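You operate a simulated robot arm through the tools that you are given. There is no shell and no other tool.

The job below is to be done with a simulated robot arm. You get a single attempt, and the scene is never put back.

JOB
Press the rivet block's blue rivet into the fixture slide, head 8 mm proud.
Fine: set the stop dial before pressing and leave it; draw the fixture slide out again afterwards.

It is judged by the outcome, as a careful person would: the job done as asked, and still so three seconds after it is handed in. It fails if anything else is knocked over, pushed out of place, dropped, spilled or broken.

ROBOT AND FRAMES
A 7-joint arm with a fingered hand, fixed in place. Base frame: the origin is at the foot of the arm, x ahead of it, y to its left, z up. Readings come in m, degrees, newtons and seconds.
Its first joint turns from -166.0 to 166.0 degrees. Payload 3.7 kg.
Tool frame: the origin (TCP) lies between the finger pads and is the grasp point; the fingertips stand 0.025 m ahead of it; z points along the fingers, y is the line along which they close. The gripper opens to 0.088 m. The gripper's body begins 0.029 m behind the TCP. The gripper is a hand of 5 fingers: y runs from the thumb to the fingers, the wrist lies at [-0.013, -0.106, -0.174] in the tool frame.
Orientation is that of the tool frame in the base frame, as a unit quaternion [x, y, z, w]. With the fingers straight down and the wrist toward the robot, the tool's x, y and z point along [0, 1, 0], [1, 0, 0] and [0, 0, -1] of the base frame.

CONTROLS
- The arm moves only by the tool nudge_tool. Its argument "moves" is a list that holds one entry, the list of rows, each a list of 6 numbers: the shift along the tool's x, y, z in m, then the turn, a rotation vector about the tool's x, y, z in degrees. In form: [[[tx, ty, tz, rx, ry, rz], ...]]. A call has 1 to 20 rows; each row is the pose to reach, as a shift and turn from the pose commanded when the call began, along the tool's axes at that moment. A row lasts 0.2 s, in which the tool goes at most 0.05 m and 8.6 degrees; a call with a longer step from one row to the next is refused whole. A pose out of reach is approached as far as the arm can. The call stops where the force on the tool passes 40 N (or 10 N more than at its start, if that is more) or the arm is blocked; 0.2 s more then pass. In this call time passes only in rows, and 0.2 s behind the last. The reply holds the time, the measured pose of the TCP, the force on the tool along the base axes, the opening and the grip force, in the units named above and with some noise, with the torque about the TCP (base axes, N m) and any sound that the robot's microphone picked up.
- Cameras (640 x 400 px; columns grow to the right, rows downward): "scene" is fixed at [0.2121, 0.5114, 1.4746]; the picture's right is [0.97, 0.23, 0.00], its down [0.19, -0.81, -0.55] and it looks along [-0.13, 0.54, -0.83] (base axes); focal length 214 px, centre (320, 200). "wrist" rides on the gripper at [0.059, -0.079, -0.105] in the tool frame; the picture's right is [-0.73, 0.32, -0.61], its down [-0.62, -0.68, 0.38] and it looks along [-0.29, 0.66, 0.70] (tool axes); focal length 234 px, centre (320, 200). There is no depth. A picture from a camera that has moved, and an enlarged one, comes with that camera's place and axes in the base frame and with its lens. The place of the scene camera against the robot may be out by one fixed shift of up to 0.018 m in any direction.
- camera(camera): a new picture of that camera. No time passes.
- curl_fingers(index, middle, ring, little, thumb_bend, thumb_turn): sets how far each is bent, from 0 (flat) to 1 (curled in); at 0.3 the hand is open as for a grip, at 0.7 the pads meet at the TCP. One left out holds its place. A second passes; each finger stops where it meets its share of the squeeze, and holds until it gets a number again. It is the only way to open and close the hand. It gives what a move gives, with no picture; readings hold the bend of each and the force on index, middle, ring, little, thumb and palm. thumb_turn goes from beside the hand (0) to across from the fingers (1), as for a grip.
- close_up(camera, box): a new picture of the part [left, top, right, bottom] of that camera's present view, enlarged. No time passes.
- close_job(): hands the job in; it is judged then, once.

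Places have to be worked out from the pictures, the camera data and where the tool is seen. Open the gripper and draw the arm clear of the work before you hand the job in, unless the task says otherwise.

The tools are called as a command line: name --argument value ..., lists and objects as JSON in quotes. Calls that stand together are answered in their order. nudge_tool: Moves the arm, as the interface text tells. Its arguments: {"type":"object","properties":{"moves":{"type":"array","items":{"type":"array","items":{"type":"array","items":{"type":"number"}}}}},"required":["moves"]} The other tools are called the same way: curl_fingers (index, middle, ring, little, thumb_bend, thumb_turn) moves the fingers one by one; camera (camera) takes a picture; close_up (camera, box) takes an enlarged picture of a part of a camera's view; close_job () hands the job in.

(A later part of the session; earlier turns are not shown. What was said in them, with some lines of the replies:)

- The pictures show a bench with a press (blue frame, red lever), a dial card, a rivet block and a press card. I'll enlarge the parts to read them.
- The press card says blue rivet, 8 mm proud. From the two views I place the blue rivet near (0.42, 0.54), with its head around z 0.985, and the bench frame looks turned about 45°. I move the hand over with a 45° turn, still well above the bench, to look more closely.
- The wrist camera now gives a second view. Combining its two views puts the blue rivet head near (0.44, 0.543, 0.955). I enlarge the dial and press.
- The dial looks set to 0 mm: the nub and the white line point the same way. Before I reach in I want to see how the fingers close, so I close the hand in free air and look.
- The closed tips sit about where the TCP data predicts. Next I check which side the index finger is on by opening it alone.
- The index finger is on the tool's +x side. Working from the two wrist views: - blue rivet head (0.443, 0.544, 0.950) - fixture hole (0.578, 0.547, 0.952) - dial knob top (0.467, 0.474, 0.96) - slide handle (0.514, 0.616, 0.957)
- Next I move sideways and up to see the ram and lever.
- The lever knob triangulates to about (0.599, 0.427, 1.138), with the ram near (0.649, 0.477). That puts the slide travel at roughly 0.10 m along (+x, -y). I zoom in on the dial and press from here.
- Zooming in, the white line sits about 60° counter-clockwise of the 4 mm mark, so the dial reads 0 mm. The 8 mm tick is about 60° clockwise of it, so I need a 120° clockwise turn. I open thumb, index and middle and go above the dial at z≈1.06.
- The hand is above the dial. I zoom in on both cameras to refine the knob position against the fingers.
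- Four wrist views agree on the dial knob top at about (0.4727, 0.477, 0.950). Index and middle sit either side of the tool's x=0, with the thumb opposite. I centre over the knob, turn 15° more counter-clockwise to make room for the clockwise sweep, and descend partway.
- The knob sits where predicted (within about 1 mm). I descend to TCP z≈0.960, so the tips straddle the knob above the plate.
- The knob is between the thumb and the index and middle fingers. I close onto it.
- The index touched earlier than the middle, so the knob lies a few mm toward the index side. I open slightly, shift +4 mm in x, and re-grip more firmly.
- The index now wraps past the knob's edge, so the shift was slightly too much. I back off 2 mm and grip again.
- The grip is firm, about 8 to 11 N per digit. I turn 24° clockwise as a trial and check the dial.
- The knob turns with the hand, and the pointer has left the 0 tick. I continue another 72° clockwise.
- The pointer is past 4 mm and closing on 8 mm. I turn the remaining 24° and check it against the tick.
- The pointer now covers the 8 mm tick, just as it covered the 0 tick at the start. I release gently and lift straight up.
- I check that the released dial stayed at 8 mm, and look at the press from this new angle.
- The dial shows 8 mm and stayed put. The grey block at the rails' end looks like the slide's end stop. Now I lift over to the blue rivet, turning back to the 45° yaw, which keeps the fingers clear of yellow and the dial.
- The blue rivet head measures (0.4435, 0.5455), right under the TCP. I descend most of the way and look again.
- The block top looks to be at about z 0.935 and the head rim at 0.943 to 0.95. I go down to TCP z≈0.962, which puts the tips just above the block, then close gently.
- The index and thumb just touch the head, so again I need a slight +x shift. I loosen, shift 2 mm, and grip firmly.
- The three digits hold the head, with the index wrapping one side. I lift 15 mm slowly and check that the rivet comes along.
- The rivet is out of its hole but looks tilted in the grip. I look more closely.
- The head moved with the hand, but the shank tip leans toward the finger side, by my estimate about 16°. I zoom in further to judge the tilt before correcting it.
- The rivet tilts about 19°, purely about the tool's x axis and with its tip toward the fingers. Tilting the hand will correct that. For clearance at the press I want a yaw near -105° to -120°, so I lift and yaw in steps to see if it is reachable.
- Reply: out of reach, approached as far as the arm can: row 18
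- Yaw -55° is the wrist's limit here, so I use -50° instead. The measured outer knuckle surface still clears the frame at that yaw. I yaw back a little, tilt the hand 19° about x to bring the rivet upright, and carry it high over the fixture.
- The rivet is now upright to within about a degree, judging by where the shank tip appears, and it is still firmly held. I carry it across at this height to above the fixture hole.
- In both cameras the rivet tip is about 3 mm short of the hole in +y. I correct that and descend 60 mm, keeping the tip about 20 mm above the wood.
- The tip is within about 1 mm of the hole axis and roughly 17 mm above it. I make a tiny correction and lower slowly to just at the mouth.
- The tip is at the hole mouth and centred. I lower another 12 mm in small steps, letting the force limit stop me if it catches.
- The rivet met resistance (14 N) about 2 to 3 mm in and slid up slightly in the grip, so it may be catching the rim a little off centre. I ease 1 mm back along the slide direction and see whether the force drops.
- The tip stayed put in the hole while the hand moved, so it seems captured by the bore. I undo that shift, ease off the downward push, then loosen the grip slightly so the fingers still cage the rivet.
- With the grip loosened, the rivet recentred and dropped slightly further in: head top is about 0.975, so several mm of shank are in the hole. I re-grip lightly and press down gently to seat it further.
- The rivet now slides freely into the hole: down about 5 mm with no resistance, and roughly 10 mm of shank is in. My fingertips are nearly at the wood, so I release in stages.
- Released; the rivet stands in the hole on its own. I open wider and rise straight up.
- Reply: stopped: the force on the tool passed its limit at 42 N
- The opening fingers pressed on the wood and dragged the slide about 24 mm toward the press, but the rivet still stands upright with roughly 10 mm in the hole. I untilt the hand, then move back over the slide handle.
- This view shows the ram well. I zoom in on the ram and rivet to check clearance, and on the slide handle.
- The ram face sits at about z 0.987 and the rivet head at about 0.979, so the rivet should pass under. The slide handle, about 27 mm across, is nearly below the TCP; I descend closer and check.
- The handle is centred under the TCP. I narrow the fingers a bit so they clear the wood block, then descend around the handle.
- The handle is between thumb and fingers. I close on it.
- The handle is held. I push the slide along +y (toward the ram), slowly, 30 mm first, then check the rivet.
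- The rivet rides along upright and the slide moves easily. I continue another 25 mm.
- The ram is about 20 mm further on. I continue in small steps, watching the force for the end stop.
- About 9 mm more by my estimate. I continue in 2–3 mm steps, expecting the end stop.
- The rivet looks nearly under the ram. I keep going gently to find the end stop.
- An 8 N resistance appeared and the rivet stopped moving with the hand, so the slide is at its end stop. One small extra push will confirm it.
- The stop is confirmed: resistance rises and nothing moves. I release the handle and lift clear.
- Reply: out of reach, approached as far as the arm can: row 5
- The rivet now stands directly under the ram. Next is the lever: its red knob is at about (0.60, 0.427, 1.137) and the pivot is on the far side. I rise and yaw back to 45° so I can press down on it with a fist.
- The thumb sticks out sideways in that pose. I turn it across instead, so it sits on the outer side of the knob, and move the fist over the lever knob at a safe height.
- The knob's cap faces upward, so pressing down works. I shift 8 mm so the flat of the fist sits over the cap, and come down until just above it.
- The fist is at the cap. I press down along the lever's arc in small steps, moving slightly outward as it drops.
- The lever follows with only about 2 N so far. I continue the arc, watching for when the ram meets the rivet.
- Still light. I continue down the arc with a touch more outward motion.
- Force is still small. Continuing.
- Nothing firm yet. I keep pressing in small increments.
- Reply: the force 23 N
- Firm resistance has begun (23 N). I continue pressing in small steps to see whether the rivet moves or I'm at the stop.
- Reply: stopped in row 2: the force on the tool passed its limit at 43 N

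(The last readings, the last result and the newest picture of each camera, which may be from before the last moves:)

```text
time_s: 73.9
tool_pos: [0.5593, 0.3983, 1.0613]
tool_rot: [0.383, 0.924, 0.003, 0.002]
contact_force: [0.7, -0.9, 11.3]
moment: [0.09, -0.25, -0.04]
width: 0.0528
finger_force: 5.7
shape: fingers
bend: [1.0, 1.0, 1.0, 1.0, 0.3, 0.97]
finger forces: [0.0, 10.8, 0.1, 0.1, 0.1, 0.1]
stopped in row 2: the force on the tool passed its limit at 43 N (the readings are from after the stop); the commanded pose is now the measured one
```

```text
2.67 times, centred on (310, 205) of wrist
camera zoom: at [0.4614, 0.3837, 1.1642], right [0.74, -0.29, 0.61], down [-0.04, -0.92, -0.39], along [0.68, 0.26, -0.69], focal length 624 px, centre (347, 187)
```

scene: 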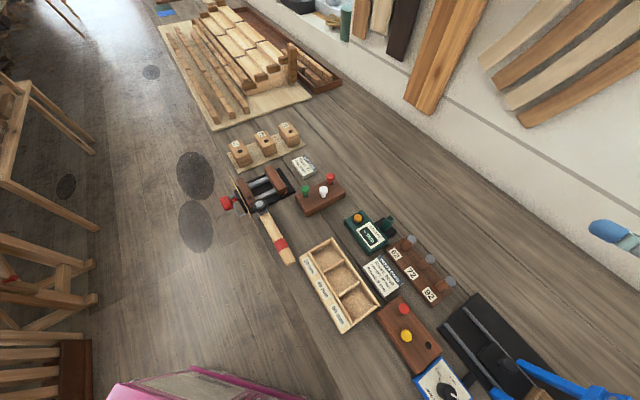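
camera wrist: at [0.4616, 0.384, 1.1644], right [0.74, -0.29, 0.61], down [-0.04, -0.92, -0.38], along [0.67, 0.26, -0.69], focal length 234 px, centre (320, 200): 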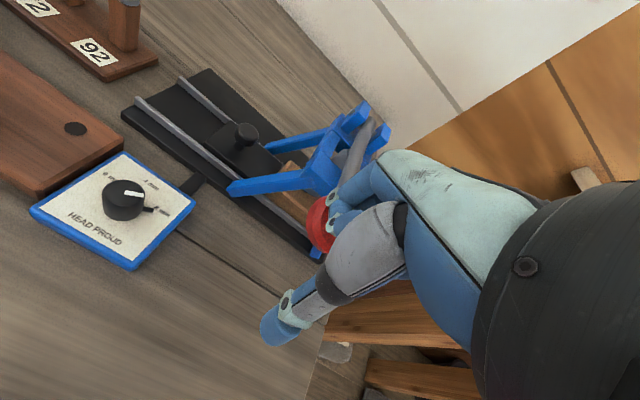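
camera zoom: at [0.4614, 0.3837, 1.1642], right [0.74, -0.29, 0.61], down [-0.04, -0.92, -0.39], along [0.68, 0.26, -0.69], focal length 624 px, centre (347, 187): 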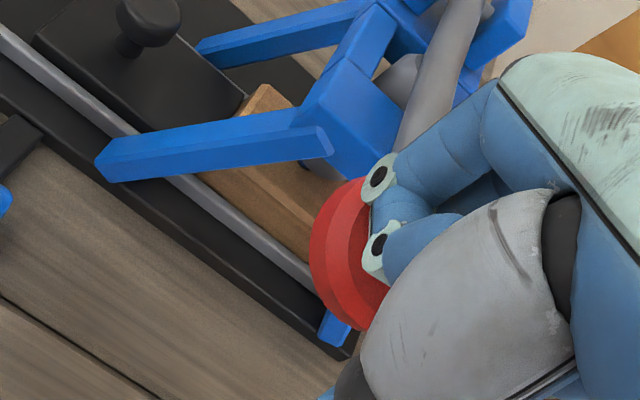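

The press stopped at 43 N. I look closely at the ram and rivet to see whether the head is down at the stop.

close_up --camera "wrist" --box '[260, 140, 356, 200]'

close_up --camera "scene" --box '[500, 330, 612, 400]'

```text
6.67 times, centred on (308, 170) of wrist
camera zoom: at [0.4614, 0.3837, 1.1642], right [0.74, -0.29, 0.61], down [-0.04, -0.92, -0.39], along [0.68, 0.26, -0.69], focal length 1561 px, centre (400, 400)
```

zoom: 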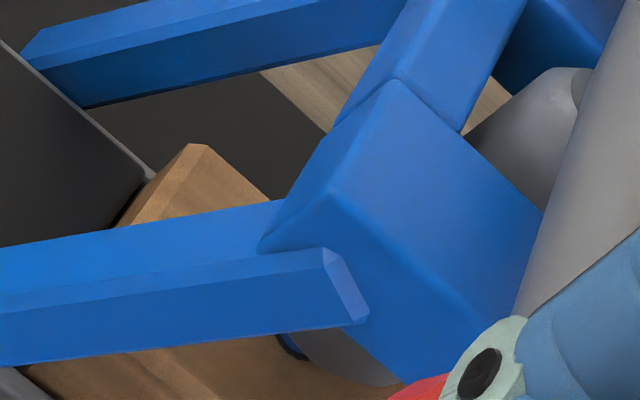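

```text
5.71 times, centred on (556, 365) of scene
camera zoom: at [0.2121, 0.5114, 1.4746], right [0.97, 0.23, 0.0], down [0.19, -0.81, -0.55], along [-0.13, 0.54, -0.83], focal length 1226 px, centre (-1029, -743)
```

zoom: 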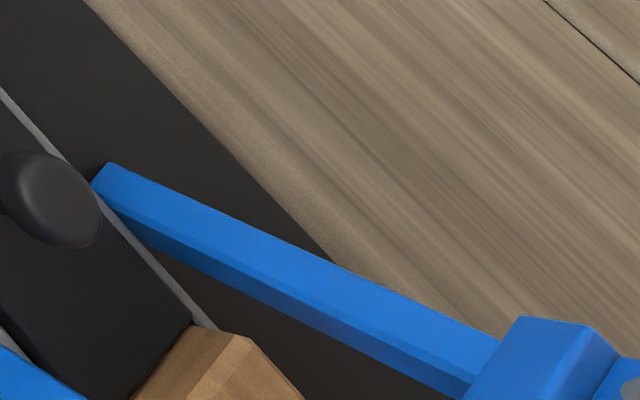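

The ram face looks to be at about z 0.96, right where an 8 mm proud head should be, and the lever feels hard-stopped. I give one more firm press to confirm it moves no further, then back off.

nudge_tool --moves '[[[0, 0, 0.0015, 0, 0, 0], [0, 0, 0.0028, 0, 0, 0], [0, 0, 0.0028, 0, 0, 0]]]'

close_up --camera "wrist" --box '[260, 140, 356, 200]'

```text
time_s: 74.7
tool_pos: [0.5596, 0.3989, 1.0604]
tool_rot: [0.384, 0.923, 0.006, 0.004]
contact_force: [0.3, -1.3, 12.3]
moment: [0.14, -0.19, -0.05]
width: 0.0526
finger_force: 5.7
shape: fingers
bend: [1.0, 1.0, 1.0, 1.0, 0.3, 0.97]
finger forces: [0.0, 11.2, 0.1, 0.1, 0.1, 0.0]
stopped in row 3: the force on the tool passed its limit at 41 N (the readings are from after the stop); the commanded pose is now the measured one
```

```text
6.67 times, centred on (308, 170) of wrist
camera zoom: at [0.4611, 0.3835, 1.1636], right [0.73, -0.29, 0.61], down [-0.04, -0.92, -0.39], along [0.68, 0.27, -0.69], focal length 1561 px, centre (400, 400)
```

zoom: 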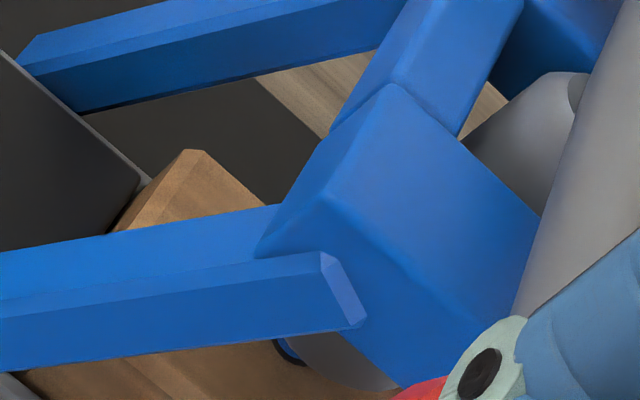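

It's rigid, with no further travel at 41 N. I lift off along the arc and check the lever and rivet.

nudge_tool --moves '[[[0, 0.001, -0.01, 0, 0, 0], [0, 0.004, -0.025, 0, 0, 0], [0, 0.009, -0.04, 0, 0, 0], [0, 0.018, -0.06, 0, 0, 0], [0, 0.03, -0.08, 0, 0, 0], [0, 0.035, -0.12, 0, 0, 0], [0, 0.035, -0.16, 0, 0, 0]]]'

camera --camera "wrist"

close_up --camera "wrist" --box '[170, 180, 330, 280]'

```text
time_s: 76.3
tool_pos: [0.5829, 0.4242, 1.2202]
tool_rot: [0.383, 0.924, 0.006, 0.002]
contact_force: [-0.1, -0.4, 0.3]
moment: [0.02, 0.0, 0.0]
width: 0.0526
finger_force: 0.0
shape: fingers
bend: [1.0, 1.0, 1.0, 1.0, 0.3, 0.97]
finger forces: [0.0, 0.1, 0.1, 0.1, 0.0, 0.1]
```

```text
taken
camera wrist: at [0.4852, 0.4084, 1.3236], right [0.74, -0.29, 0.61], down [-0.04, -0.92, -0.39], along [0.68, 0.26, -0.69], focal length 234 px, centre (320, 200)
```

wrist: 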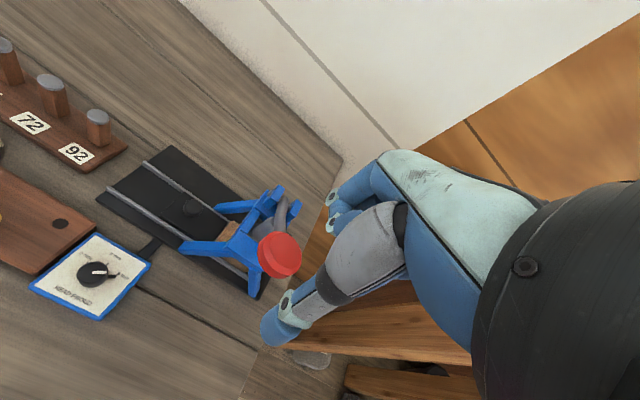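

```text
4.00 times, centred on (250, 230) of wrist
camera zoom: at [0.4852, 0.4084, 1.3236], right [0.74, -0.29, 0.61], down [-0.04, -0.92, -0.39], along [0.68, 0.26, -0.69], focal length 937 px, centre (600, 80)
```

zoom: 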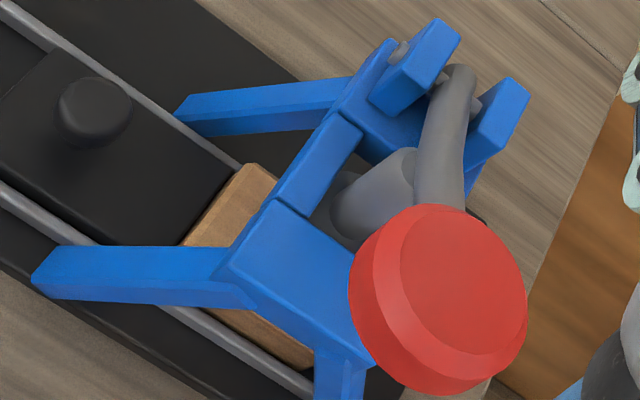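

The lever and ram sprang back up. I go back to the -45° view beside the slide to inspect the rivet and prepare to draw the slide out.

nudge_tool --moves '[[[0.03, 0, -0.015, 0, 0, 0], [0.07, 0.01, -0.026, 0, 0, 0], [0.11, 0.04, -0.026, 0, 0, 0], [0.135, 0.065, -0.026, 0, 0, 0], [0.156, 0.0897, -0.026, 0, 0, 0]]]'

curl_fingers --index 0.48 --middle 0.48 --ring 1.0 --little 1.0 --thumb_bend 0.44 --thumb_turn 1.0

nudge_tool --moves '[[[0, 0, 0.015, 0, 0, 7.5], [0, 0, 0.03, 0, 0, 15], [0, 0, 0.045, 0, 0, 22.5], [0, 0, 0.06, 0, 0, 30], [0, 0, 0.075, 0, 0, 37.5], [0, 0, 0.09, 0, 0, 45], [0, 0, 0.105, 0, 0, 52.5], [0, 0, 0.12, 0, 0, 60], [0, 0, 0.135, 0, 0, 67.5], [0, 0, 0.15, 0, 0, 75], [0, 0, 0.165, 0, 0, 82.5], [0, 0, 0.175, 0, 0, 90]]]'

camera --camera "wrist"

close_up --camera "wrist" --box '[220, 70, 380, 170]'

```text
time_s: 77.5
tool_pos: [0.5379, 0.5977, 1.2499]
tool_rot: [0.384, 0.923, 0.006, 0.003]
contact_force: [-0.7, -0.8, 1.6]
moment: [0.03, -0.02, -0.01]
width: 0.0526
finger_force: 0.0
shape: fingers
bend: [1.0, 1.0, 1.0, 1.0, 0.3, 0.97]
finger forces: [0.0, 0.0, 0.0, 0.0, 0.1, 0.0]
```

```text
time_s: 78.5
tool_pos: [0.5379, 0.5989, 1.2486]
tool_rot: [0.383, 0.924, 0.005, 0.003]
contact_force: [-0.7, -0.5, -0.8]
moment: [0.01, 0.0, -0.01]
width: 0.0505
finger_force: 0.1
shape: fingers
bend: [0.48, 0.48, 1.0, 1.0, 0.44, 0.99]
finger forces: [0.0, 0.0, 0.1, 0.1, 0.1, 0.0]
```

```text
time_s: 81.1
tool_pos: [0.5389, 0.5975, 1.0719]
tool_rot: [0.925, 0.381, 0.006, -0.002]
contact_force: [0.3, 0.7, -0.2]
moment: [0.01, 0.0, 0.0]
width: 0.0504
finger_force: 0.0
shape: fingers
bend: [0.48, 0.48, 1.0, 1.0, 0.44, 0.99]
finger forces: [0.0, 0.0, 0.0, 0.0, 0.1, 0.0]
```

```text
taken
camera wrist: at [0.5243, 0.6938, 1.1774], right [-0.29, -0.75, 0.6], down [-0.92, 0.05, -0.39], along [0.26, -0.66, -0.7], focal length 234 px, centre (320, 200)
```

wrist: 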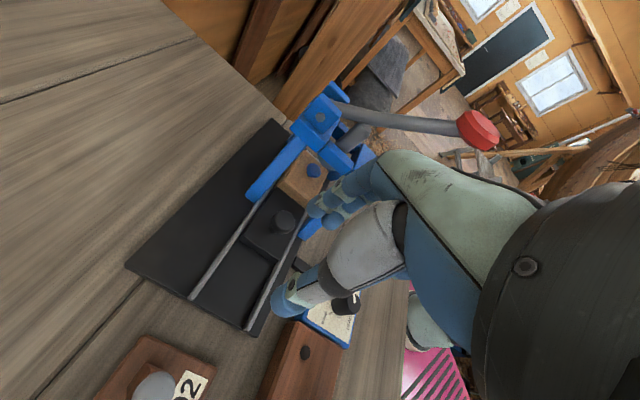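

```text
4.00 times, centred on (300, 120) of wrist
camera zoom: at [0.5243, 0.6938, 1.1774], right [-0.29, -0.75, 0.6], down [-0.92, 0.05, -0.39], along [0.26, -0.66, -0.7], focal length 937 px, centre (400, 520)
```

zoom: 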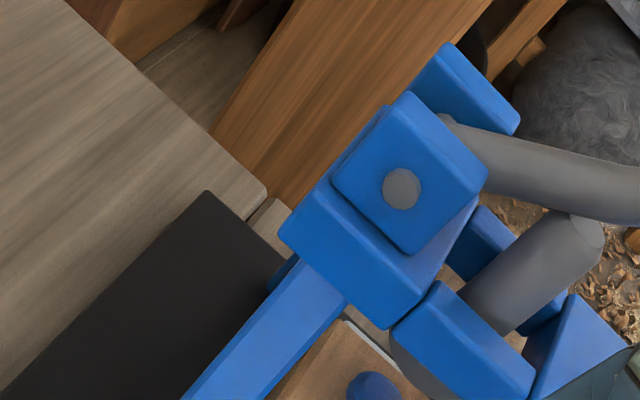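

I zoom in on the rivet head to judge how proud it is.

close_up --camera "wrist" --box '[265, 140, 361, 200]'

close_up --camera "wrist" --box '[294, 155, 334, 180]'

```text
6.67 times, centred on (313, 170) of wrist
camera zoom: at [0.5243, 0.6938, 1.1774], right [-0.29, -0.75, 0.6], down [-0.92, 0.05, -0.39], along [0.26, -0.66, -0.7], focal length 1561 px, centre (367, 400)
```

zoom: 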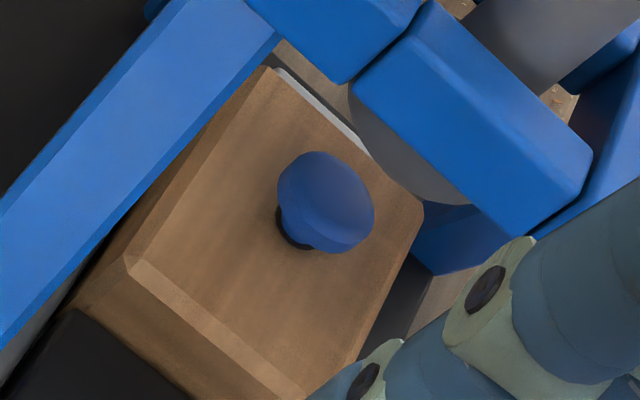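

```text
16.00 times, centred on (314, 168) of wrist
camera zoom: at [0.5243, 0.6938, 1.1774], right [-0.29, -0.75, 0.6], down [-0.92, 0.05, -0.39], along [0.26, -0.66, -0.7], focal length 3747 px, centre (416, 720)
```

zoom: 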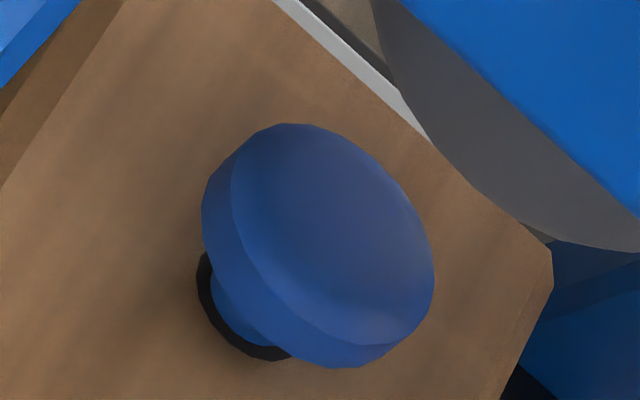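

The head has gone from about 27 mm to about 12.5 mm above the wood, including its roughly 4.3 mm thickness. That leaves a gap of about 8 mm under the head, matching the stop. Now I move over the slide handle to draw the slide back out.

nudge_tool --moves '[[[-0.001, 0.02, 0, 0, 0, 0], [-0.002, 0.04, 0.01, 0, 0, 0], [-0.004, 0.058, 0.03, 0, 0, 0], [-0.004, 0.066, 0.05, 0, 0, 0], [-0.004, 0.066, 0.07, 0, 0, 0]]]'

camera --camera "wrist"

close_up --camera "wrist" --box '[200, 170, 440, 320]'

```text
time_s: 82.3
tool_pos: [0.5802, 0.549, 1.0016]
tool_rot: [0.924, 0.383, 0.006, -0.003]
contact_force: [0.3, 0.2, -0.1]
moment: [-0.03, 0.01, -0.02]
width: 0.0503
finger_force: 0.1
shape: fingers
bend: [0.48, 0.48, 1.0, 1.0, 0.44, 0.99]
finger forces: [0.1, 0.0, 0.1, 0.0, 0.0, 0.0]
```

```text
taken
camera wrist: at [0.566, 0.6448, 1.1072], right [-0.29, -0.75, 0.6], down [-0.92, 0.05, -0.39], along [0.26, -0.66, -0.7], focal length 234 px, centre (320, 200)
```

wrist: 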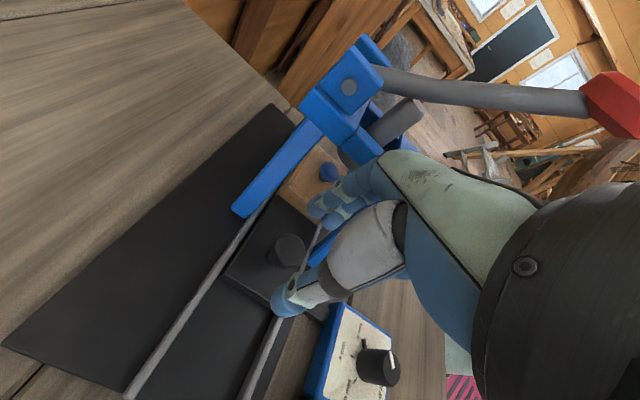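

```text
2.67 times, centred on (320, 245) of wrist
camera zoom: at [0.566, 0.6448, 1.1072], right [-0.29, -0.75, 0.6], down [-0.92, 0.05, -0.39], along [0.26, -0.66, -0.7], focal length 624 px, centre (320, 80)
```

zoom: 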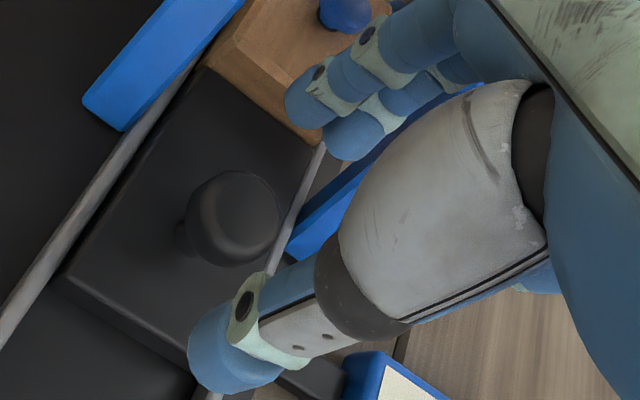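

The handle is within 2 mm of centre. I correct by 2 mm, descend, and grip.

nudge_tool --moves '[[[0.0005, 0.002, 0.013, 0, 0, 0], [0.0005, 0.002, 0.026, 0, 0, 0], [0.0005, 0.002, 0.038, 0, 0, 0]]]'

curl_fingers --index 0.7 --middle 0.7 --thumb_bend 0.69

close_up --camera "wrist" --box '[200, 130, 440, 280]'

```text
time_s: 83.1
tool_pos: [0.5819, 0.5503, 0.9644]
tool_rot: [0.924, 0.381, 0.006, -0.002]
contact_force: [0.4, -0.1, 0.0]
moment: [-0.02, -0.02, 0.03]
width: 0.0505
finger_force: 0.0
shape: fingers
bend: [0.48, 0.48, 1.0, 1.0, 0.44, 0.99]
finger forces: [0.0, 0.0, 0.1, 0.0, 0.0, 0.0]
```

```text
time_s: 84.1
tool_pos: [0.5838, 0.5515, 0.9629]
tool_rot: [0.924, 0.382, 0.005, -0.002]
contact_force: [2.5, -1.3, -4.3]
moment: [0.0, -0.01, -0.05]
width: 0.013
finger_force: 5.5
shape: fingers
bend: [0.64, 0.68, 1.0, 1.0, 0.63, 1.0]
finger forces: [4.9, 1.9, 0.1, 0.0, 4.3, 0.1]
```

```text
2.67 times, centred on (320, 205) of wrist
camera zoom: at [0.5681, 0.6465, 1.0687], right [-0.29, -0.75, 0.6], down [-0.92, 0.05, -0.39], along [0.26, -0.66, -0.7], focal length 624 px, centre (320, 187)
```

zoom: 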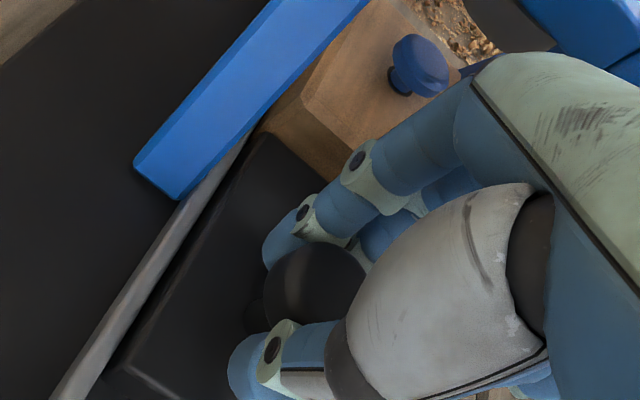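

Gripped. I draw the slide out slowly, 50 mm first.

nudge_tool --moves '[[[0, -0.004, 0, 0, 0, 0], [0, -0.009, 0, 0, 0, 0], [0, -0.015, 0, 0, 0, 0], [0, -0.021, 0, 0, 0, 0], [0, -0.027, 0, 0, 0, 0], [0, -0.033, 0, 0, 0, 0], [0, -0.039, 0, 0, 0, 0], [0, -0.045, 0, 0, 0, 0], [0, -0.05, 0, 0, 0, 0]]]'

camera --camera "wrist"

```text
time_s: 86.1
tool_pos: [0.5478, 0.5839, 0.9636]
tool_rot: [0.924, 0.382, 0.006, -0.003]
contact_force: [2.7, 1.8, -5.9]
moment: [0.01, -0.02, 0.03]
width: 0.0132
finger_force: 5.8
shape: fingers
bend: [0.64, 0.68, 1.0, 1.0, 0.64, 1.0]
finger forces: [5.7, 1.9, 0.0, 0.0, 5.0, 0.0]
```

```text
taken
camera wrist: at [0.5331, 0.6802, 1.0687], right [-0.29, -0.75, 0.6], down [-0.92, 0.05, -0.39], along [0.26, -0.66, -0.7], focal length 234 px, centre (320, 200)
```

wrist: 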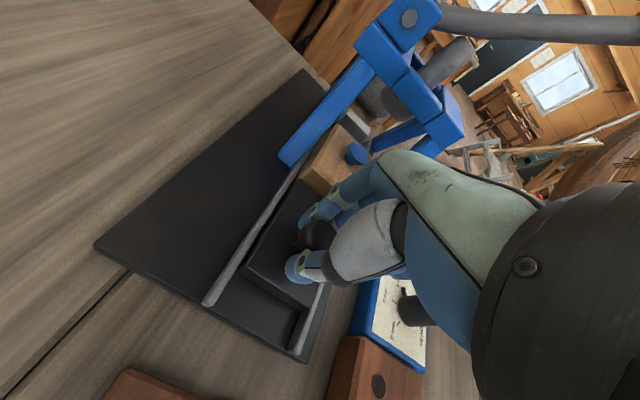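

The slide follows nicely with the rivet staying put. I draw it the remaining ~47 mm, back to where it started.

nudge_tool --moves '[[[0, -0.006, 0, 0, 0, 0], [0, -0.012, 0, 0, 0, 0], [0, -0.018, 0, 0, 0, 0], [0, -0.024, 0, 0, 0, 0], [0, -0.03, 0, 0, 0, 0], [0, -0.036, 0, 0, 0, 0], [0, -0.042, 0, 0, 0, 0], [0, -0.047, 0, 0, 0, 0]]]'

camera --camera "wrist"

close_up --camera "wrist" --box '[230, 90, 390, 190]'

```text
time_s: 87.9
tool_pos: [0.515, 0.6177, 0.9635]
tool_rot: [0.924, 0.382, 0.005, -0.002]
contact_force: [1.8, -0.3, -5.2]
moment: [-0.01, 0.01, 0.0]
width: 0.0127
finger_force: 5.7
shape: fingers
bend: [0.64, 0.68, 1.0, 1.0, 0.64, 1.0]
finger forces: [4.8, 2.5, 0.0, 0.0, 4.5, 0.0]
```

```text
taken
camera wrist: at [0.5008, 0.7137, 1.0687], right [-0.29, -0.75, 0.6], down [-0.92, 0.05, -0.39], along [0.26, -0.66, -0.7], focal length 234 px, centre (320, 200)
```

wrist: 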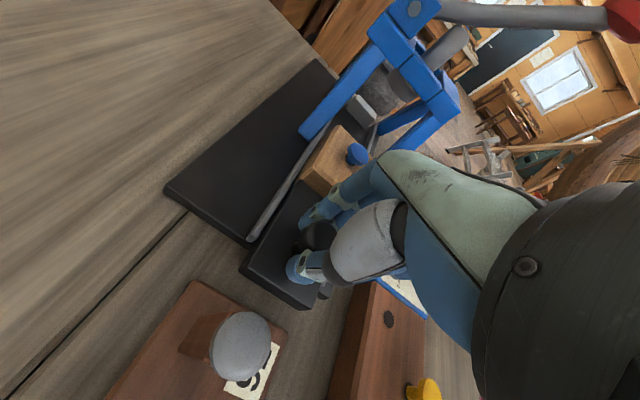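

```text
4.00 times, centred on (310, 140) of wrist
camera zoom: at [0.5008, 0.7137, 1.0687], right [-0.29, -0.75, 0.6], down [-0.92, 0.05, -0.39], along [0.26, -0.66, -0.7], focal length 937 px, centre (360, 440)
```

zoom: 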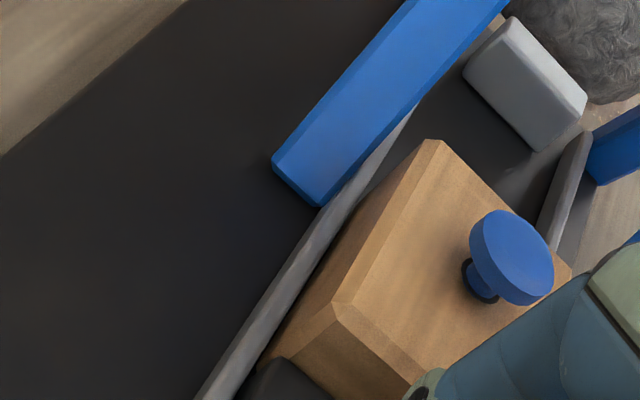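

The slide is back at its starting position with the rivet standing proud in the fixture. I release the handle and lift clear.

curl_fingers --index 0.48 --middle 0.48 --thumb_bend 0.44

nudge_tool --moves '[[[0, 0, -0.015, 0, 0, 0], [0, 0, -0.035, 0, 0, -7], [0, 0, -0.06, 0, 0, -14], [0, 0, -0.09, 0, 0, -21], [0, 0, -0.12, 0, 0, -28], [0, 0, -0.15, 0, 0, -35], [0, 0, -0.18, 0, 0, -42], [0, 0, -0.21, 0, 0, -49], [0, 0, -0.24, 0, 0, -56], [0, 0, -0.26, 0, 0, -63], [0, 0, -0.27, 0, 0, -70], [0, 0, -0.27, 0, 0, -77], [0, 0, -0.27, 0, 0, -84], [0, 0, -0.27, 0, 0, -90]]]'

camera --camera "wrist"

camera --camera "scene"

close_up --camera "scene" --box '[470, 320, 582, 390]'

```text
time_s: 88.9
tool_pos: [0.5155, 0.6168, 0.9644]
tool_rot: [0.924, 0.381, 0.005, -0.002]
contact_force: [-0.4, 0.7, -0.7]
moment: [0.0, -0.01, -0.02]
width: 0.0499
finger_force: 0.0
shape: fingers
bend: [0.48, 0.48, 1.0, 1.0, 0.44, 0.99]
finger forces: [0.0, 0.0, 0.1, 0.0, 0.0, 0.0]
```

```text
time_s: 91.9
tool_pos: [0.5134, 0.6144, 1.2325]
tool_rot: [0.382, 0.924, 0.005, 0.003]
contact_force: [-0.2, 0.6, 0.3]
moment: [-0.03, 0.0, 0.01]
width: 0.0499
finger_force: 0.0
shape: fingers
bend: [0.48, 0.48, 1.0, 1.0, 0.44, 0.99]
finger forces: [0.0, 0.0, 0.0, 0.0, 0.0, 0.0]
```

```text
taken
camera wrist: at [0.4156, 0.5992, 1.3359], right [0.74, -0.29, 0.61], down [-0.04, -0.92, -0.39], along [0.68, 0.27, -0.69], focal length 234 px, centre (320, 200)
```

wrist: 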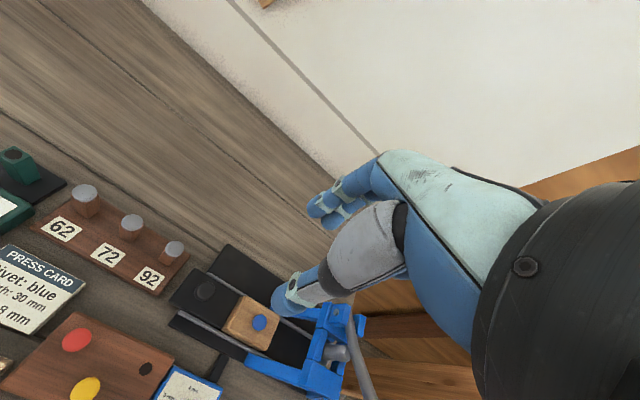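

```text
taken
```

scene: 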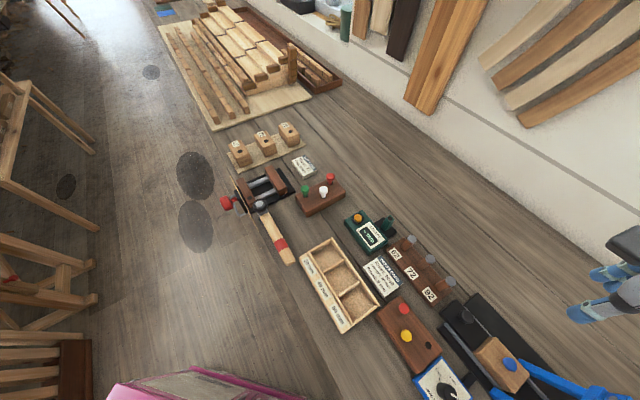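

```text
5.71 times, centred on (526, 355) of scene
camera zoom: at [0.2121, 0.5114, 1.4746], right [0.97, 0.23, 0.0], down [0.19, -0.81, -0.55], along [-0.13, 0.54, -0.83], focal length 1226 px, centre (-857, -686)
```

zoom: 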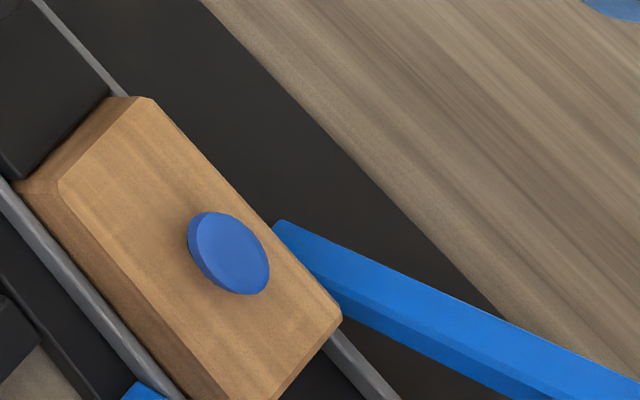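

The scene view shows the slide about 5 mm short of its original out position. I check the rivet height from here and the dial, then draw the slide the last few mm.

close_up --camera "wrist" --box '[210, 290, 306, 350]'

close_up --camera "scene" --box '[400, 330, 512, 400]'

```text
6.67 times, centred on (258, 320) of wrist
camera zoom: at [0.4156, 0.5992, 1.3359], right [0.74, -0.29, 0.61], down [-0.04, -0.92, -0.39], along [0.68, 0.27, -0.69], focal length 1561 px, centre (733, -600)
```

zoom: 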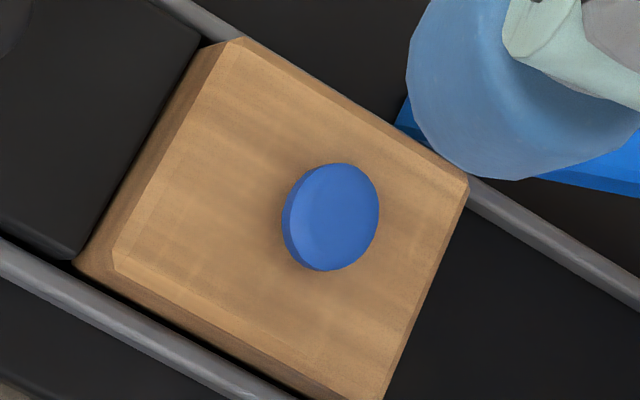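

```text
5.71 times, centred on (456, 365) of scene
camera zoom: at [0.2121, 0.5114, 1.4746], right [0.97, 0.23, 0.0], down [0.19, -0.81, -0.55], along [-0.13, 0.54, -0.83], focal length 1226 px, centre (-457, -743)
```

zoom: 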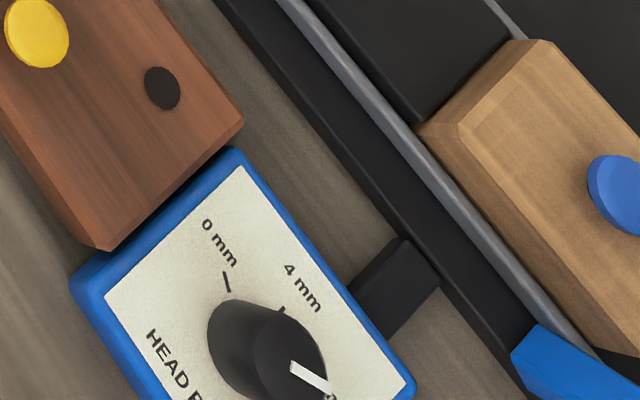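

The dial still reads 8 mm and the rivet is upright. I go back down by the same path to draw the slide the last few millimetres.

nudge_tool --moves '[[[0, 0, 0, 0, 0, 7], [0, 0, 0, 0, 0, 14], [0, 0, 0, 0, 0, 21], [0, 0, 0.015, 0, 0, 28], [0, 0, 0.035, 0, 0, 35], [0, 0, 0.06, 0, 0, 42], [0, 0, 0.09, 0, 0, 49], [0, 0, 0.12, 0, 0, 56], [0, 0, 0.15, 0, 0, 63], [0, 0, 0.175, 0, 0, 70], [0, 0, 0.195, 0, 0, 77], [0, 0, 0.21, 0, 0, 84], [0, 0, 0.23, 0, 0, 90]]]'

close_up --camera "wrist" --box '[200, 170, 440, 320]'

```text
time_s: 94.7
tool_pos: [0.512, 0.6153, 1.0054]
tool_rot: [0.925, 0.381, 0.006, -0.003]
contact_force: [0.8, -0.5, -0.1]
moment: [0.02, -0.01, 0.01]
width: 0.0497
finger_force: 0.1
shape: fingers
bend: [0.48, 0.48, 1.0, 1.0, 0.44, 0.99]
finger forces: [0.0, 0.1, 0.0, 0.1, 0.0, 0.1]
```

```text
2.67 times, centred on (320, 245) of wrist
camera zoom: at [0.4985, 0.7109, 1.1101], right [-0.29, -0.75, 0.6], down [-0.92, 0.05, -0.39], along [0.26, -0.66, -0.7], focal length 624 px, centre (320, 80)
```

zoom: 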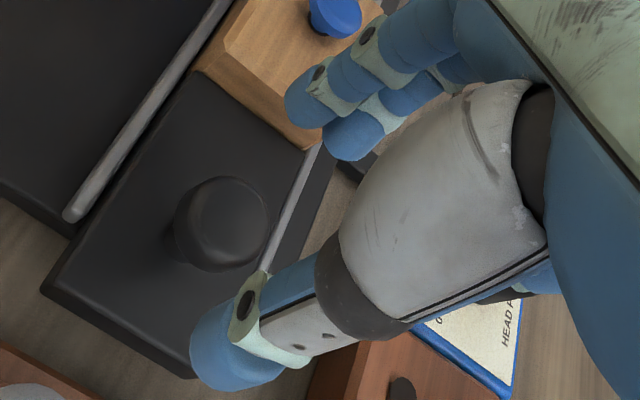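

The handle is within about 2 mm of centre. I correct, descend and grip.

nudge_tool --moves '[[[0.001, 0.0015, 0.014, 0, 0, 0], [0.001, 0.0015, 0.028, 0, 0, 0], [0.001, 0.0015, 0.041, 0, 0, 0]]]'

curl_fingers --index 0.7 --middle 0.7 --thumb_bend 0.69

nudge_tool --moves '[[[0, -0.0025, 0, 0, 0, 0], [0, -0.005, 0, 0, 0, 0], [0, -0.0065, 0, 0, 0, 0]]]'

close_up --camera "wrist" --box '[200, 130, 440, 280]'

```text
time_s: 95.5
tool_pos: [0.5154, 0.6173, 0.9632]
tool_rot: [0.924, 0.382, 0.005, -0.002]
contact_force: [0.6, 0.1, -0.4]
moment: [0.0, 0.01, 0.03]
width: 0.0498
finger_force: 0.1
shape: fingers
bend: [0.48, 0.48, 1.0, 1.0, 0.44, 0.99]
finger forces: [0.0, 0.1, 0.1, 0.0, 0.0, 0.0]
```

```text
time_s: 96.5
tool_pos: [0.516, 0.6169, 0.9633]
tool_rot: [0.924, 0.382, 0.005, -0.003]
contact_force: [0.1, 1.4, -3.4]
moment: [0.0, 0.01, -0.04]
width: 0.0127
finger_force: 5.1
shape: fingers
bend: [0.65, 0.68, 1.0, 1.0, 0.63, 1.0]
finger forces: [3.7, 1.3, 0.1, 0.1, 5.0, 0.1]
```

```text
time_s: 97.3
tool_pos: [0.5128, 0.6208, 0.9634]
tool_rot: [0.924, 0.381, 0.005, -0.003]
contact_force: [0.6, -3.9, -4.4]
moment: [-0.07, -0.01, -0.04]
width: 0.0127
finger_force: 5.2
shape: fingers
bend: [0.64, 0.68, 1.0, 1.0, 0.64, 1.0]
finger forces: [4.5, 2.2, 0.1, 0.0, 3.8, 0.1]
```

```text
2.67 times, centred on (320, 205) of wrist
camera zoom: at [0.4987, 0.7171, 1.0683], right [-0.29, -0.75, 0.6], down [-0.92, 0.05, -0.39], along [0.26, -0.66, -0.7], focal length 624 px, centre (320, 187)
```

zoom: 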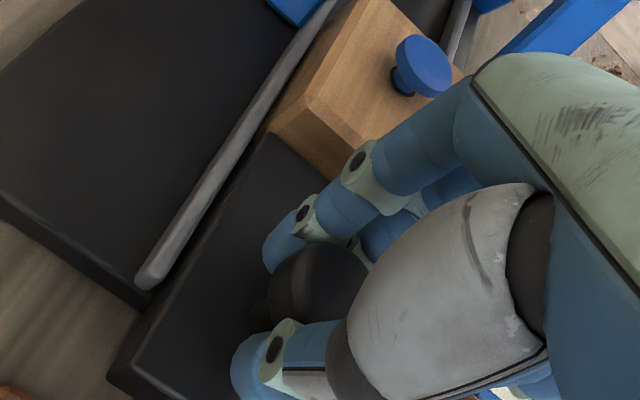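

The slide moved about 5 mm and now shows slight resistance, so it's fully out. I release and withdraw to a clear pose.

curl_fingers --index 0.48 --middle 0.48 --thumb_bend 0.44

nudge_tool --moves '[[[0, 0, -0.015, 0, 0, 0], [0, 0, -0.035, 0, 0, -7], [0, 0, -0.06, 0, 0, -14], [0, 0, -0.09, 0, 0, -21], [0, 0, -0.12, 0, 0, -28], [0, 0, -0.15, 0, 0, -35], [0, 0, -0.18, 0, 0, -42], [0, 0, -0.21, 0, 0, -49], [0, 0, -0.24, 0, 0, -56], [0, 0, -0.26, 0, 0, -63], [0, 0, -0.27, 0, 0, -70], [0, 0, -0.27, 0, 0, -77], [0, 0, -0.27, 0, 0, -84], [0, 0, -0.27, 0, 0, -90]]]'

close_up --camera "scene" --box '[470, 320, 582, 390]'

camera --camera "scene"

```text
time_s: 98.3
tool_pos: [0.5127, 0.6221, 0.9628]
tool_rot: [0.924, 0.382, 0.005, -0.002]
contact_force: [0.2, -0.6, -0.2]
moment: [0.01, 0.03, -0.01]
width: 0.0498
finger_force: 0.0
shape: fingers
bend: [0.48, 0.48, 1.0, 1.0, 0.44, 0.99]
finger forces: [0.0, 0.1, 0.0, 0.0, 0.1, 0.1]
```

```text
time_s: 101.3
tool_pos: [0.5105, 0.619, 1.2329]
tool_rot: [0.383, 0.924, 0.005, 0.003]
contact_force: [-0.2, 0.1, 0.2]
moment: [-0.04, 0.01, 0.0]
width: 0.0497
finger_force: 0.1
shape: fingers
bend: [0.48, 0.48, 1.0, 1.0, 0.44, 0.99]
finger forces: [0.0, 0.0, 0.1, 0.0, 0.0, 0.0]
```

```text
5.71 times, centred on (526, 355) of scene
camera zoom: at [0.2121, 0.5114, 1.4746], right [0.97, 0.23, 0.0], down [0.19, -0.81, -0.55], along [-0.13, 0.54, -0.83], focal length 1226 px, centre (-857, -686)
```

zoom: 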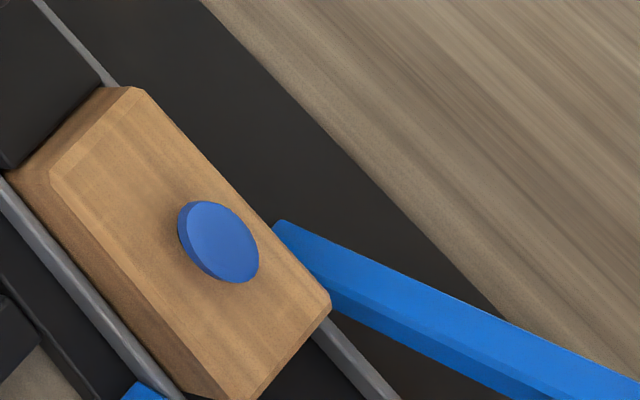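

```text
taken
```

scene: 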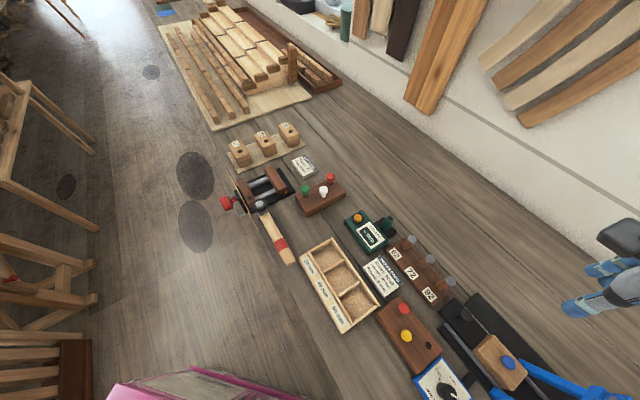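

The slide corner is exactly where it began, and the rivet head sits about 12 mm above the wood at its top, which is 8 mm under the head. The dial still reads 8 mm. I draw the arm back clear and open the hand.

nudge_tool --moves '[[[0, -0.03, -0.03, 0, 0, 0], [0, -0.07, -0.05, 0, 0, 0], [0, -0.115, -0.07, 0, 0, 0], [0, -0.16, -0.07, 0, 0, 0], [0, -0.205, -0.07, 0, 0, 0], [0, -0.25, -0.07, 0, 0, 0], [0, -0.295, -0.07, 0, 0, 0], [0, -0.34, -0.07, 0, 0, 0]]]'

curl_fingers --index 0.3 --middle 0.3 --ring 0.3 --little 0.3 --thumb_bend 0.3 --thumb_turn 1.0

camera --camera "wrist"

close_up --camera "wrist" --box '[140, 60, 380, 210]'

close_up --camera "scene" --box '[340, 200, 640, 400]'

```text
time_s: 103.1
tool_pos: [0.2679, 0.3786, 1.2999]
tool_rot: [0.384, 0.924, 0.004, 0.002]
contact_force: [0.5, 0.6, -0.7]
moment: [0.02, -0.02, -0.02]
width: 0.0498
finger_force: 0.1
shape: fingers
bend: [0.48, 0.48, 1.0, 1.0, 0.44, 0.99]
finger forces: [0.0, 0.0, 0.0, 0.0, 0.0, 0.1]
```

```text
time_s: 104.1
tool_pos: [0.2672, 0.3787, 1.2989]
tool_rot: [0.383, 0.924, 0.005, 0.002]
contact_force: [-0.4, 1.2, 0.0]
moment: [0.0, 0.0, -0.04]
width: 0.0844
finger_force: 0.0
shape: fingers
bend: [0.3, 0.3, 0.3, 0.3, 0.3, 0.98]
finger forces: [0.0, 0.1, 0.0, 0.0, 0.1, 0.0]
```

```text
taken
camera wrist: at [0.1692, 0.3631, 1.4028], right [0.74, -0.29, 0.61], down [-0.04, -0.92, -0.39], along [0.68, 0.26, -0.69], focal length 234 px, centre (320, 200)
```

wrist: 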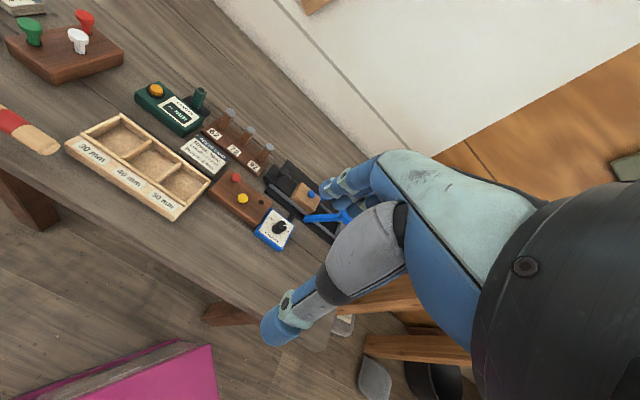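

```text
2.67 times, centred on (260, 135) of wrist
camera zoom: at [0.1692, 0.3631, 1.4028], right [0.74, -0.29, 0.61], down [-0.04, -0.92, -0.39], along [0.68, 0.26, -0.69], focal length 624 px, centre (480, 373)
```

zoom: 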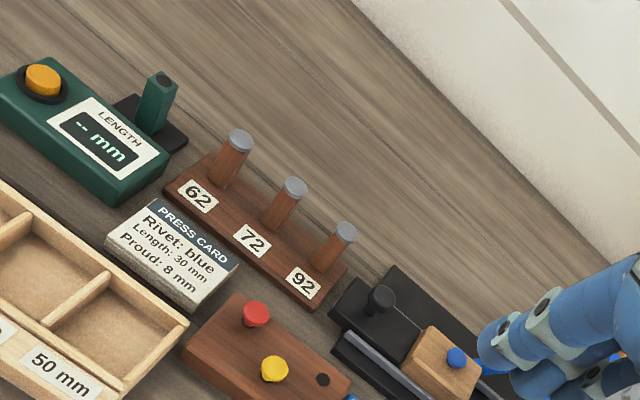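

```text
2.00 times, centred on (490, 300) of scene
camera zoom: at [0.2121, 0.5114, 1.4746], right [0.97, 0.23, 0.0], down [0.19, -0.81, -0.55], along [-0.13, 0.54, -0.83], focal length 429 px, centre (-20, 0)
```

zoom: 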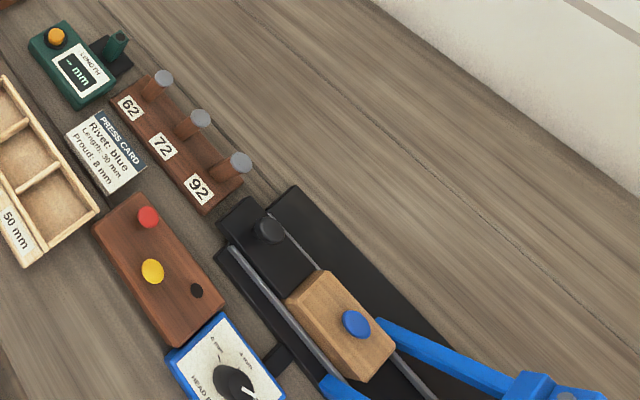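

The blue rivet is pressed into the fixture, the slide is drawn fully out, and the dial is left at 8 mm. Everything else is in its original place, and the arm is clear with the hand open. I hand the job in.

close_job

```text
The job is handed in.
```

The blue rivet is pressed into the fixture slide. By camera measurement, the underside of its head stands about 8 mm above the wood. That reading is only good to about 1 mm. It fits the lever coming to a hard stop with the dial set to 8 mm; a second firm press to about 41 N moved it no further.

- **Dial:** I turned it from 0 mm to 8 mm before pressing and left it there.
- **Slide:** I pushed it in to its end stop for pressing, then drew it fully out again. It is back exactly where it started.
- **Slide dragged early:** When I let go of the rivet, my opening fingers pressed on the wood with about 42 N. That dragged the slide about 2 cm toward the press. The rivet stayed upright, and I saw no damage.
- **Rivet tilt:** The rivet tilted in my grip when I lifted it out of the block. I straightened it by tilting the hand before putting it in the hole.

In the last pictures nothing else on the bench had moved or fallen. The arm is clear and the hand is open.
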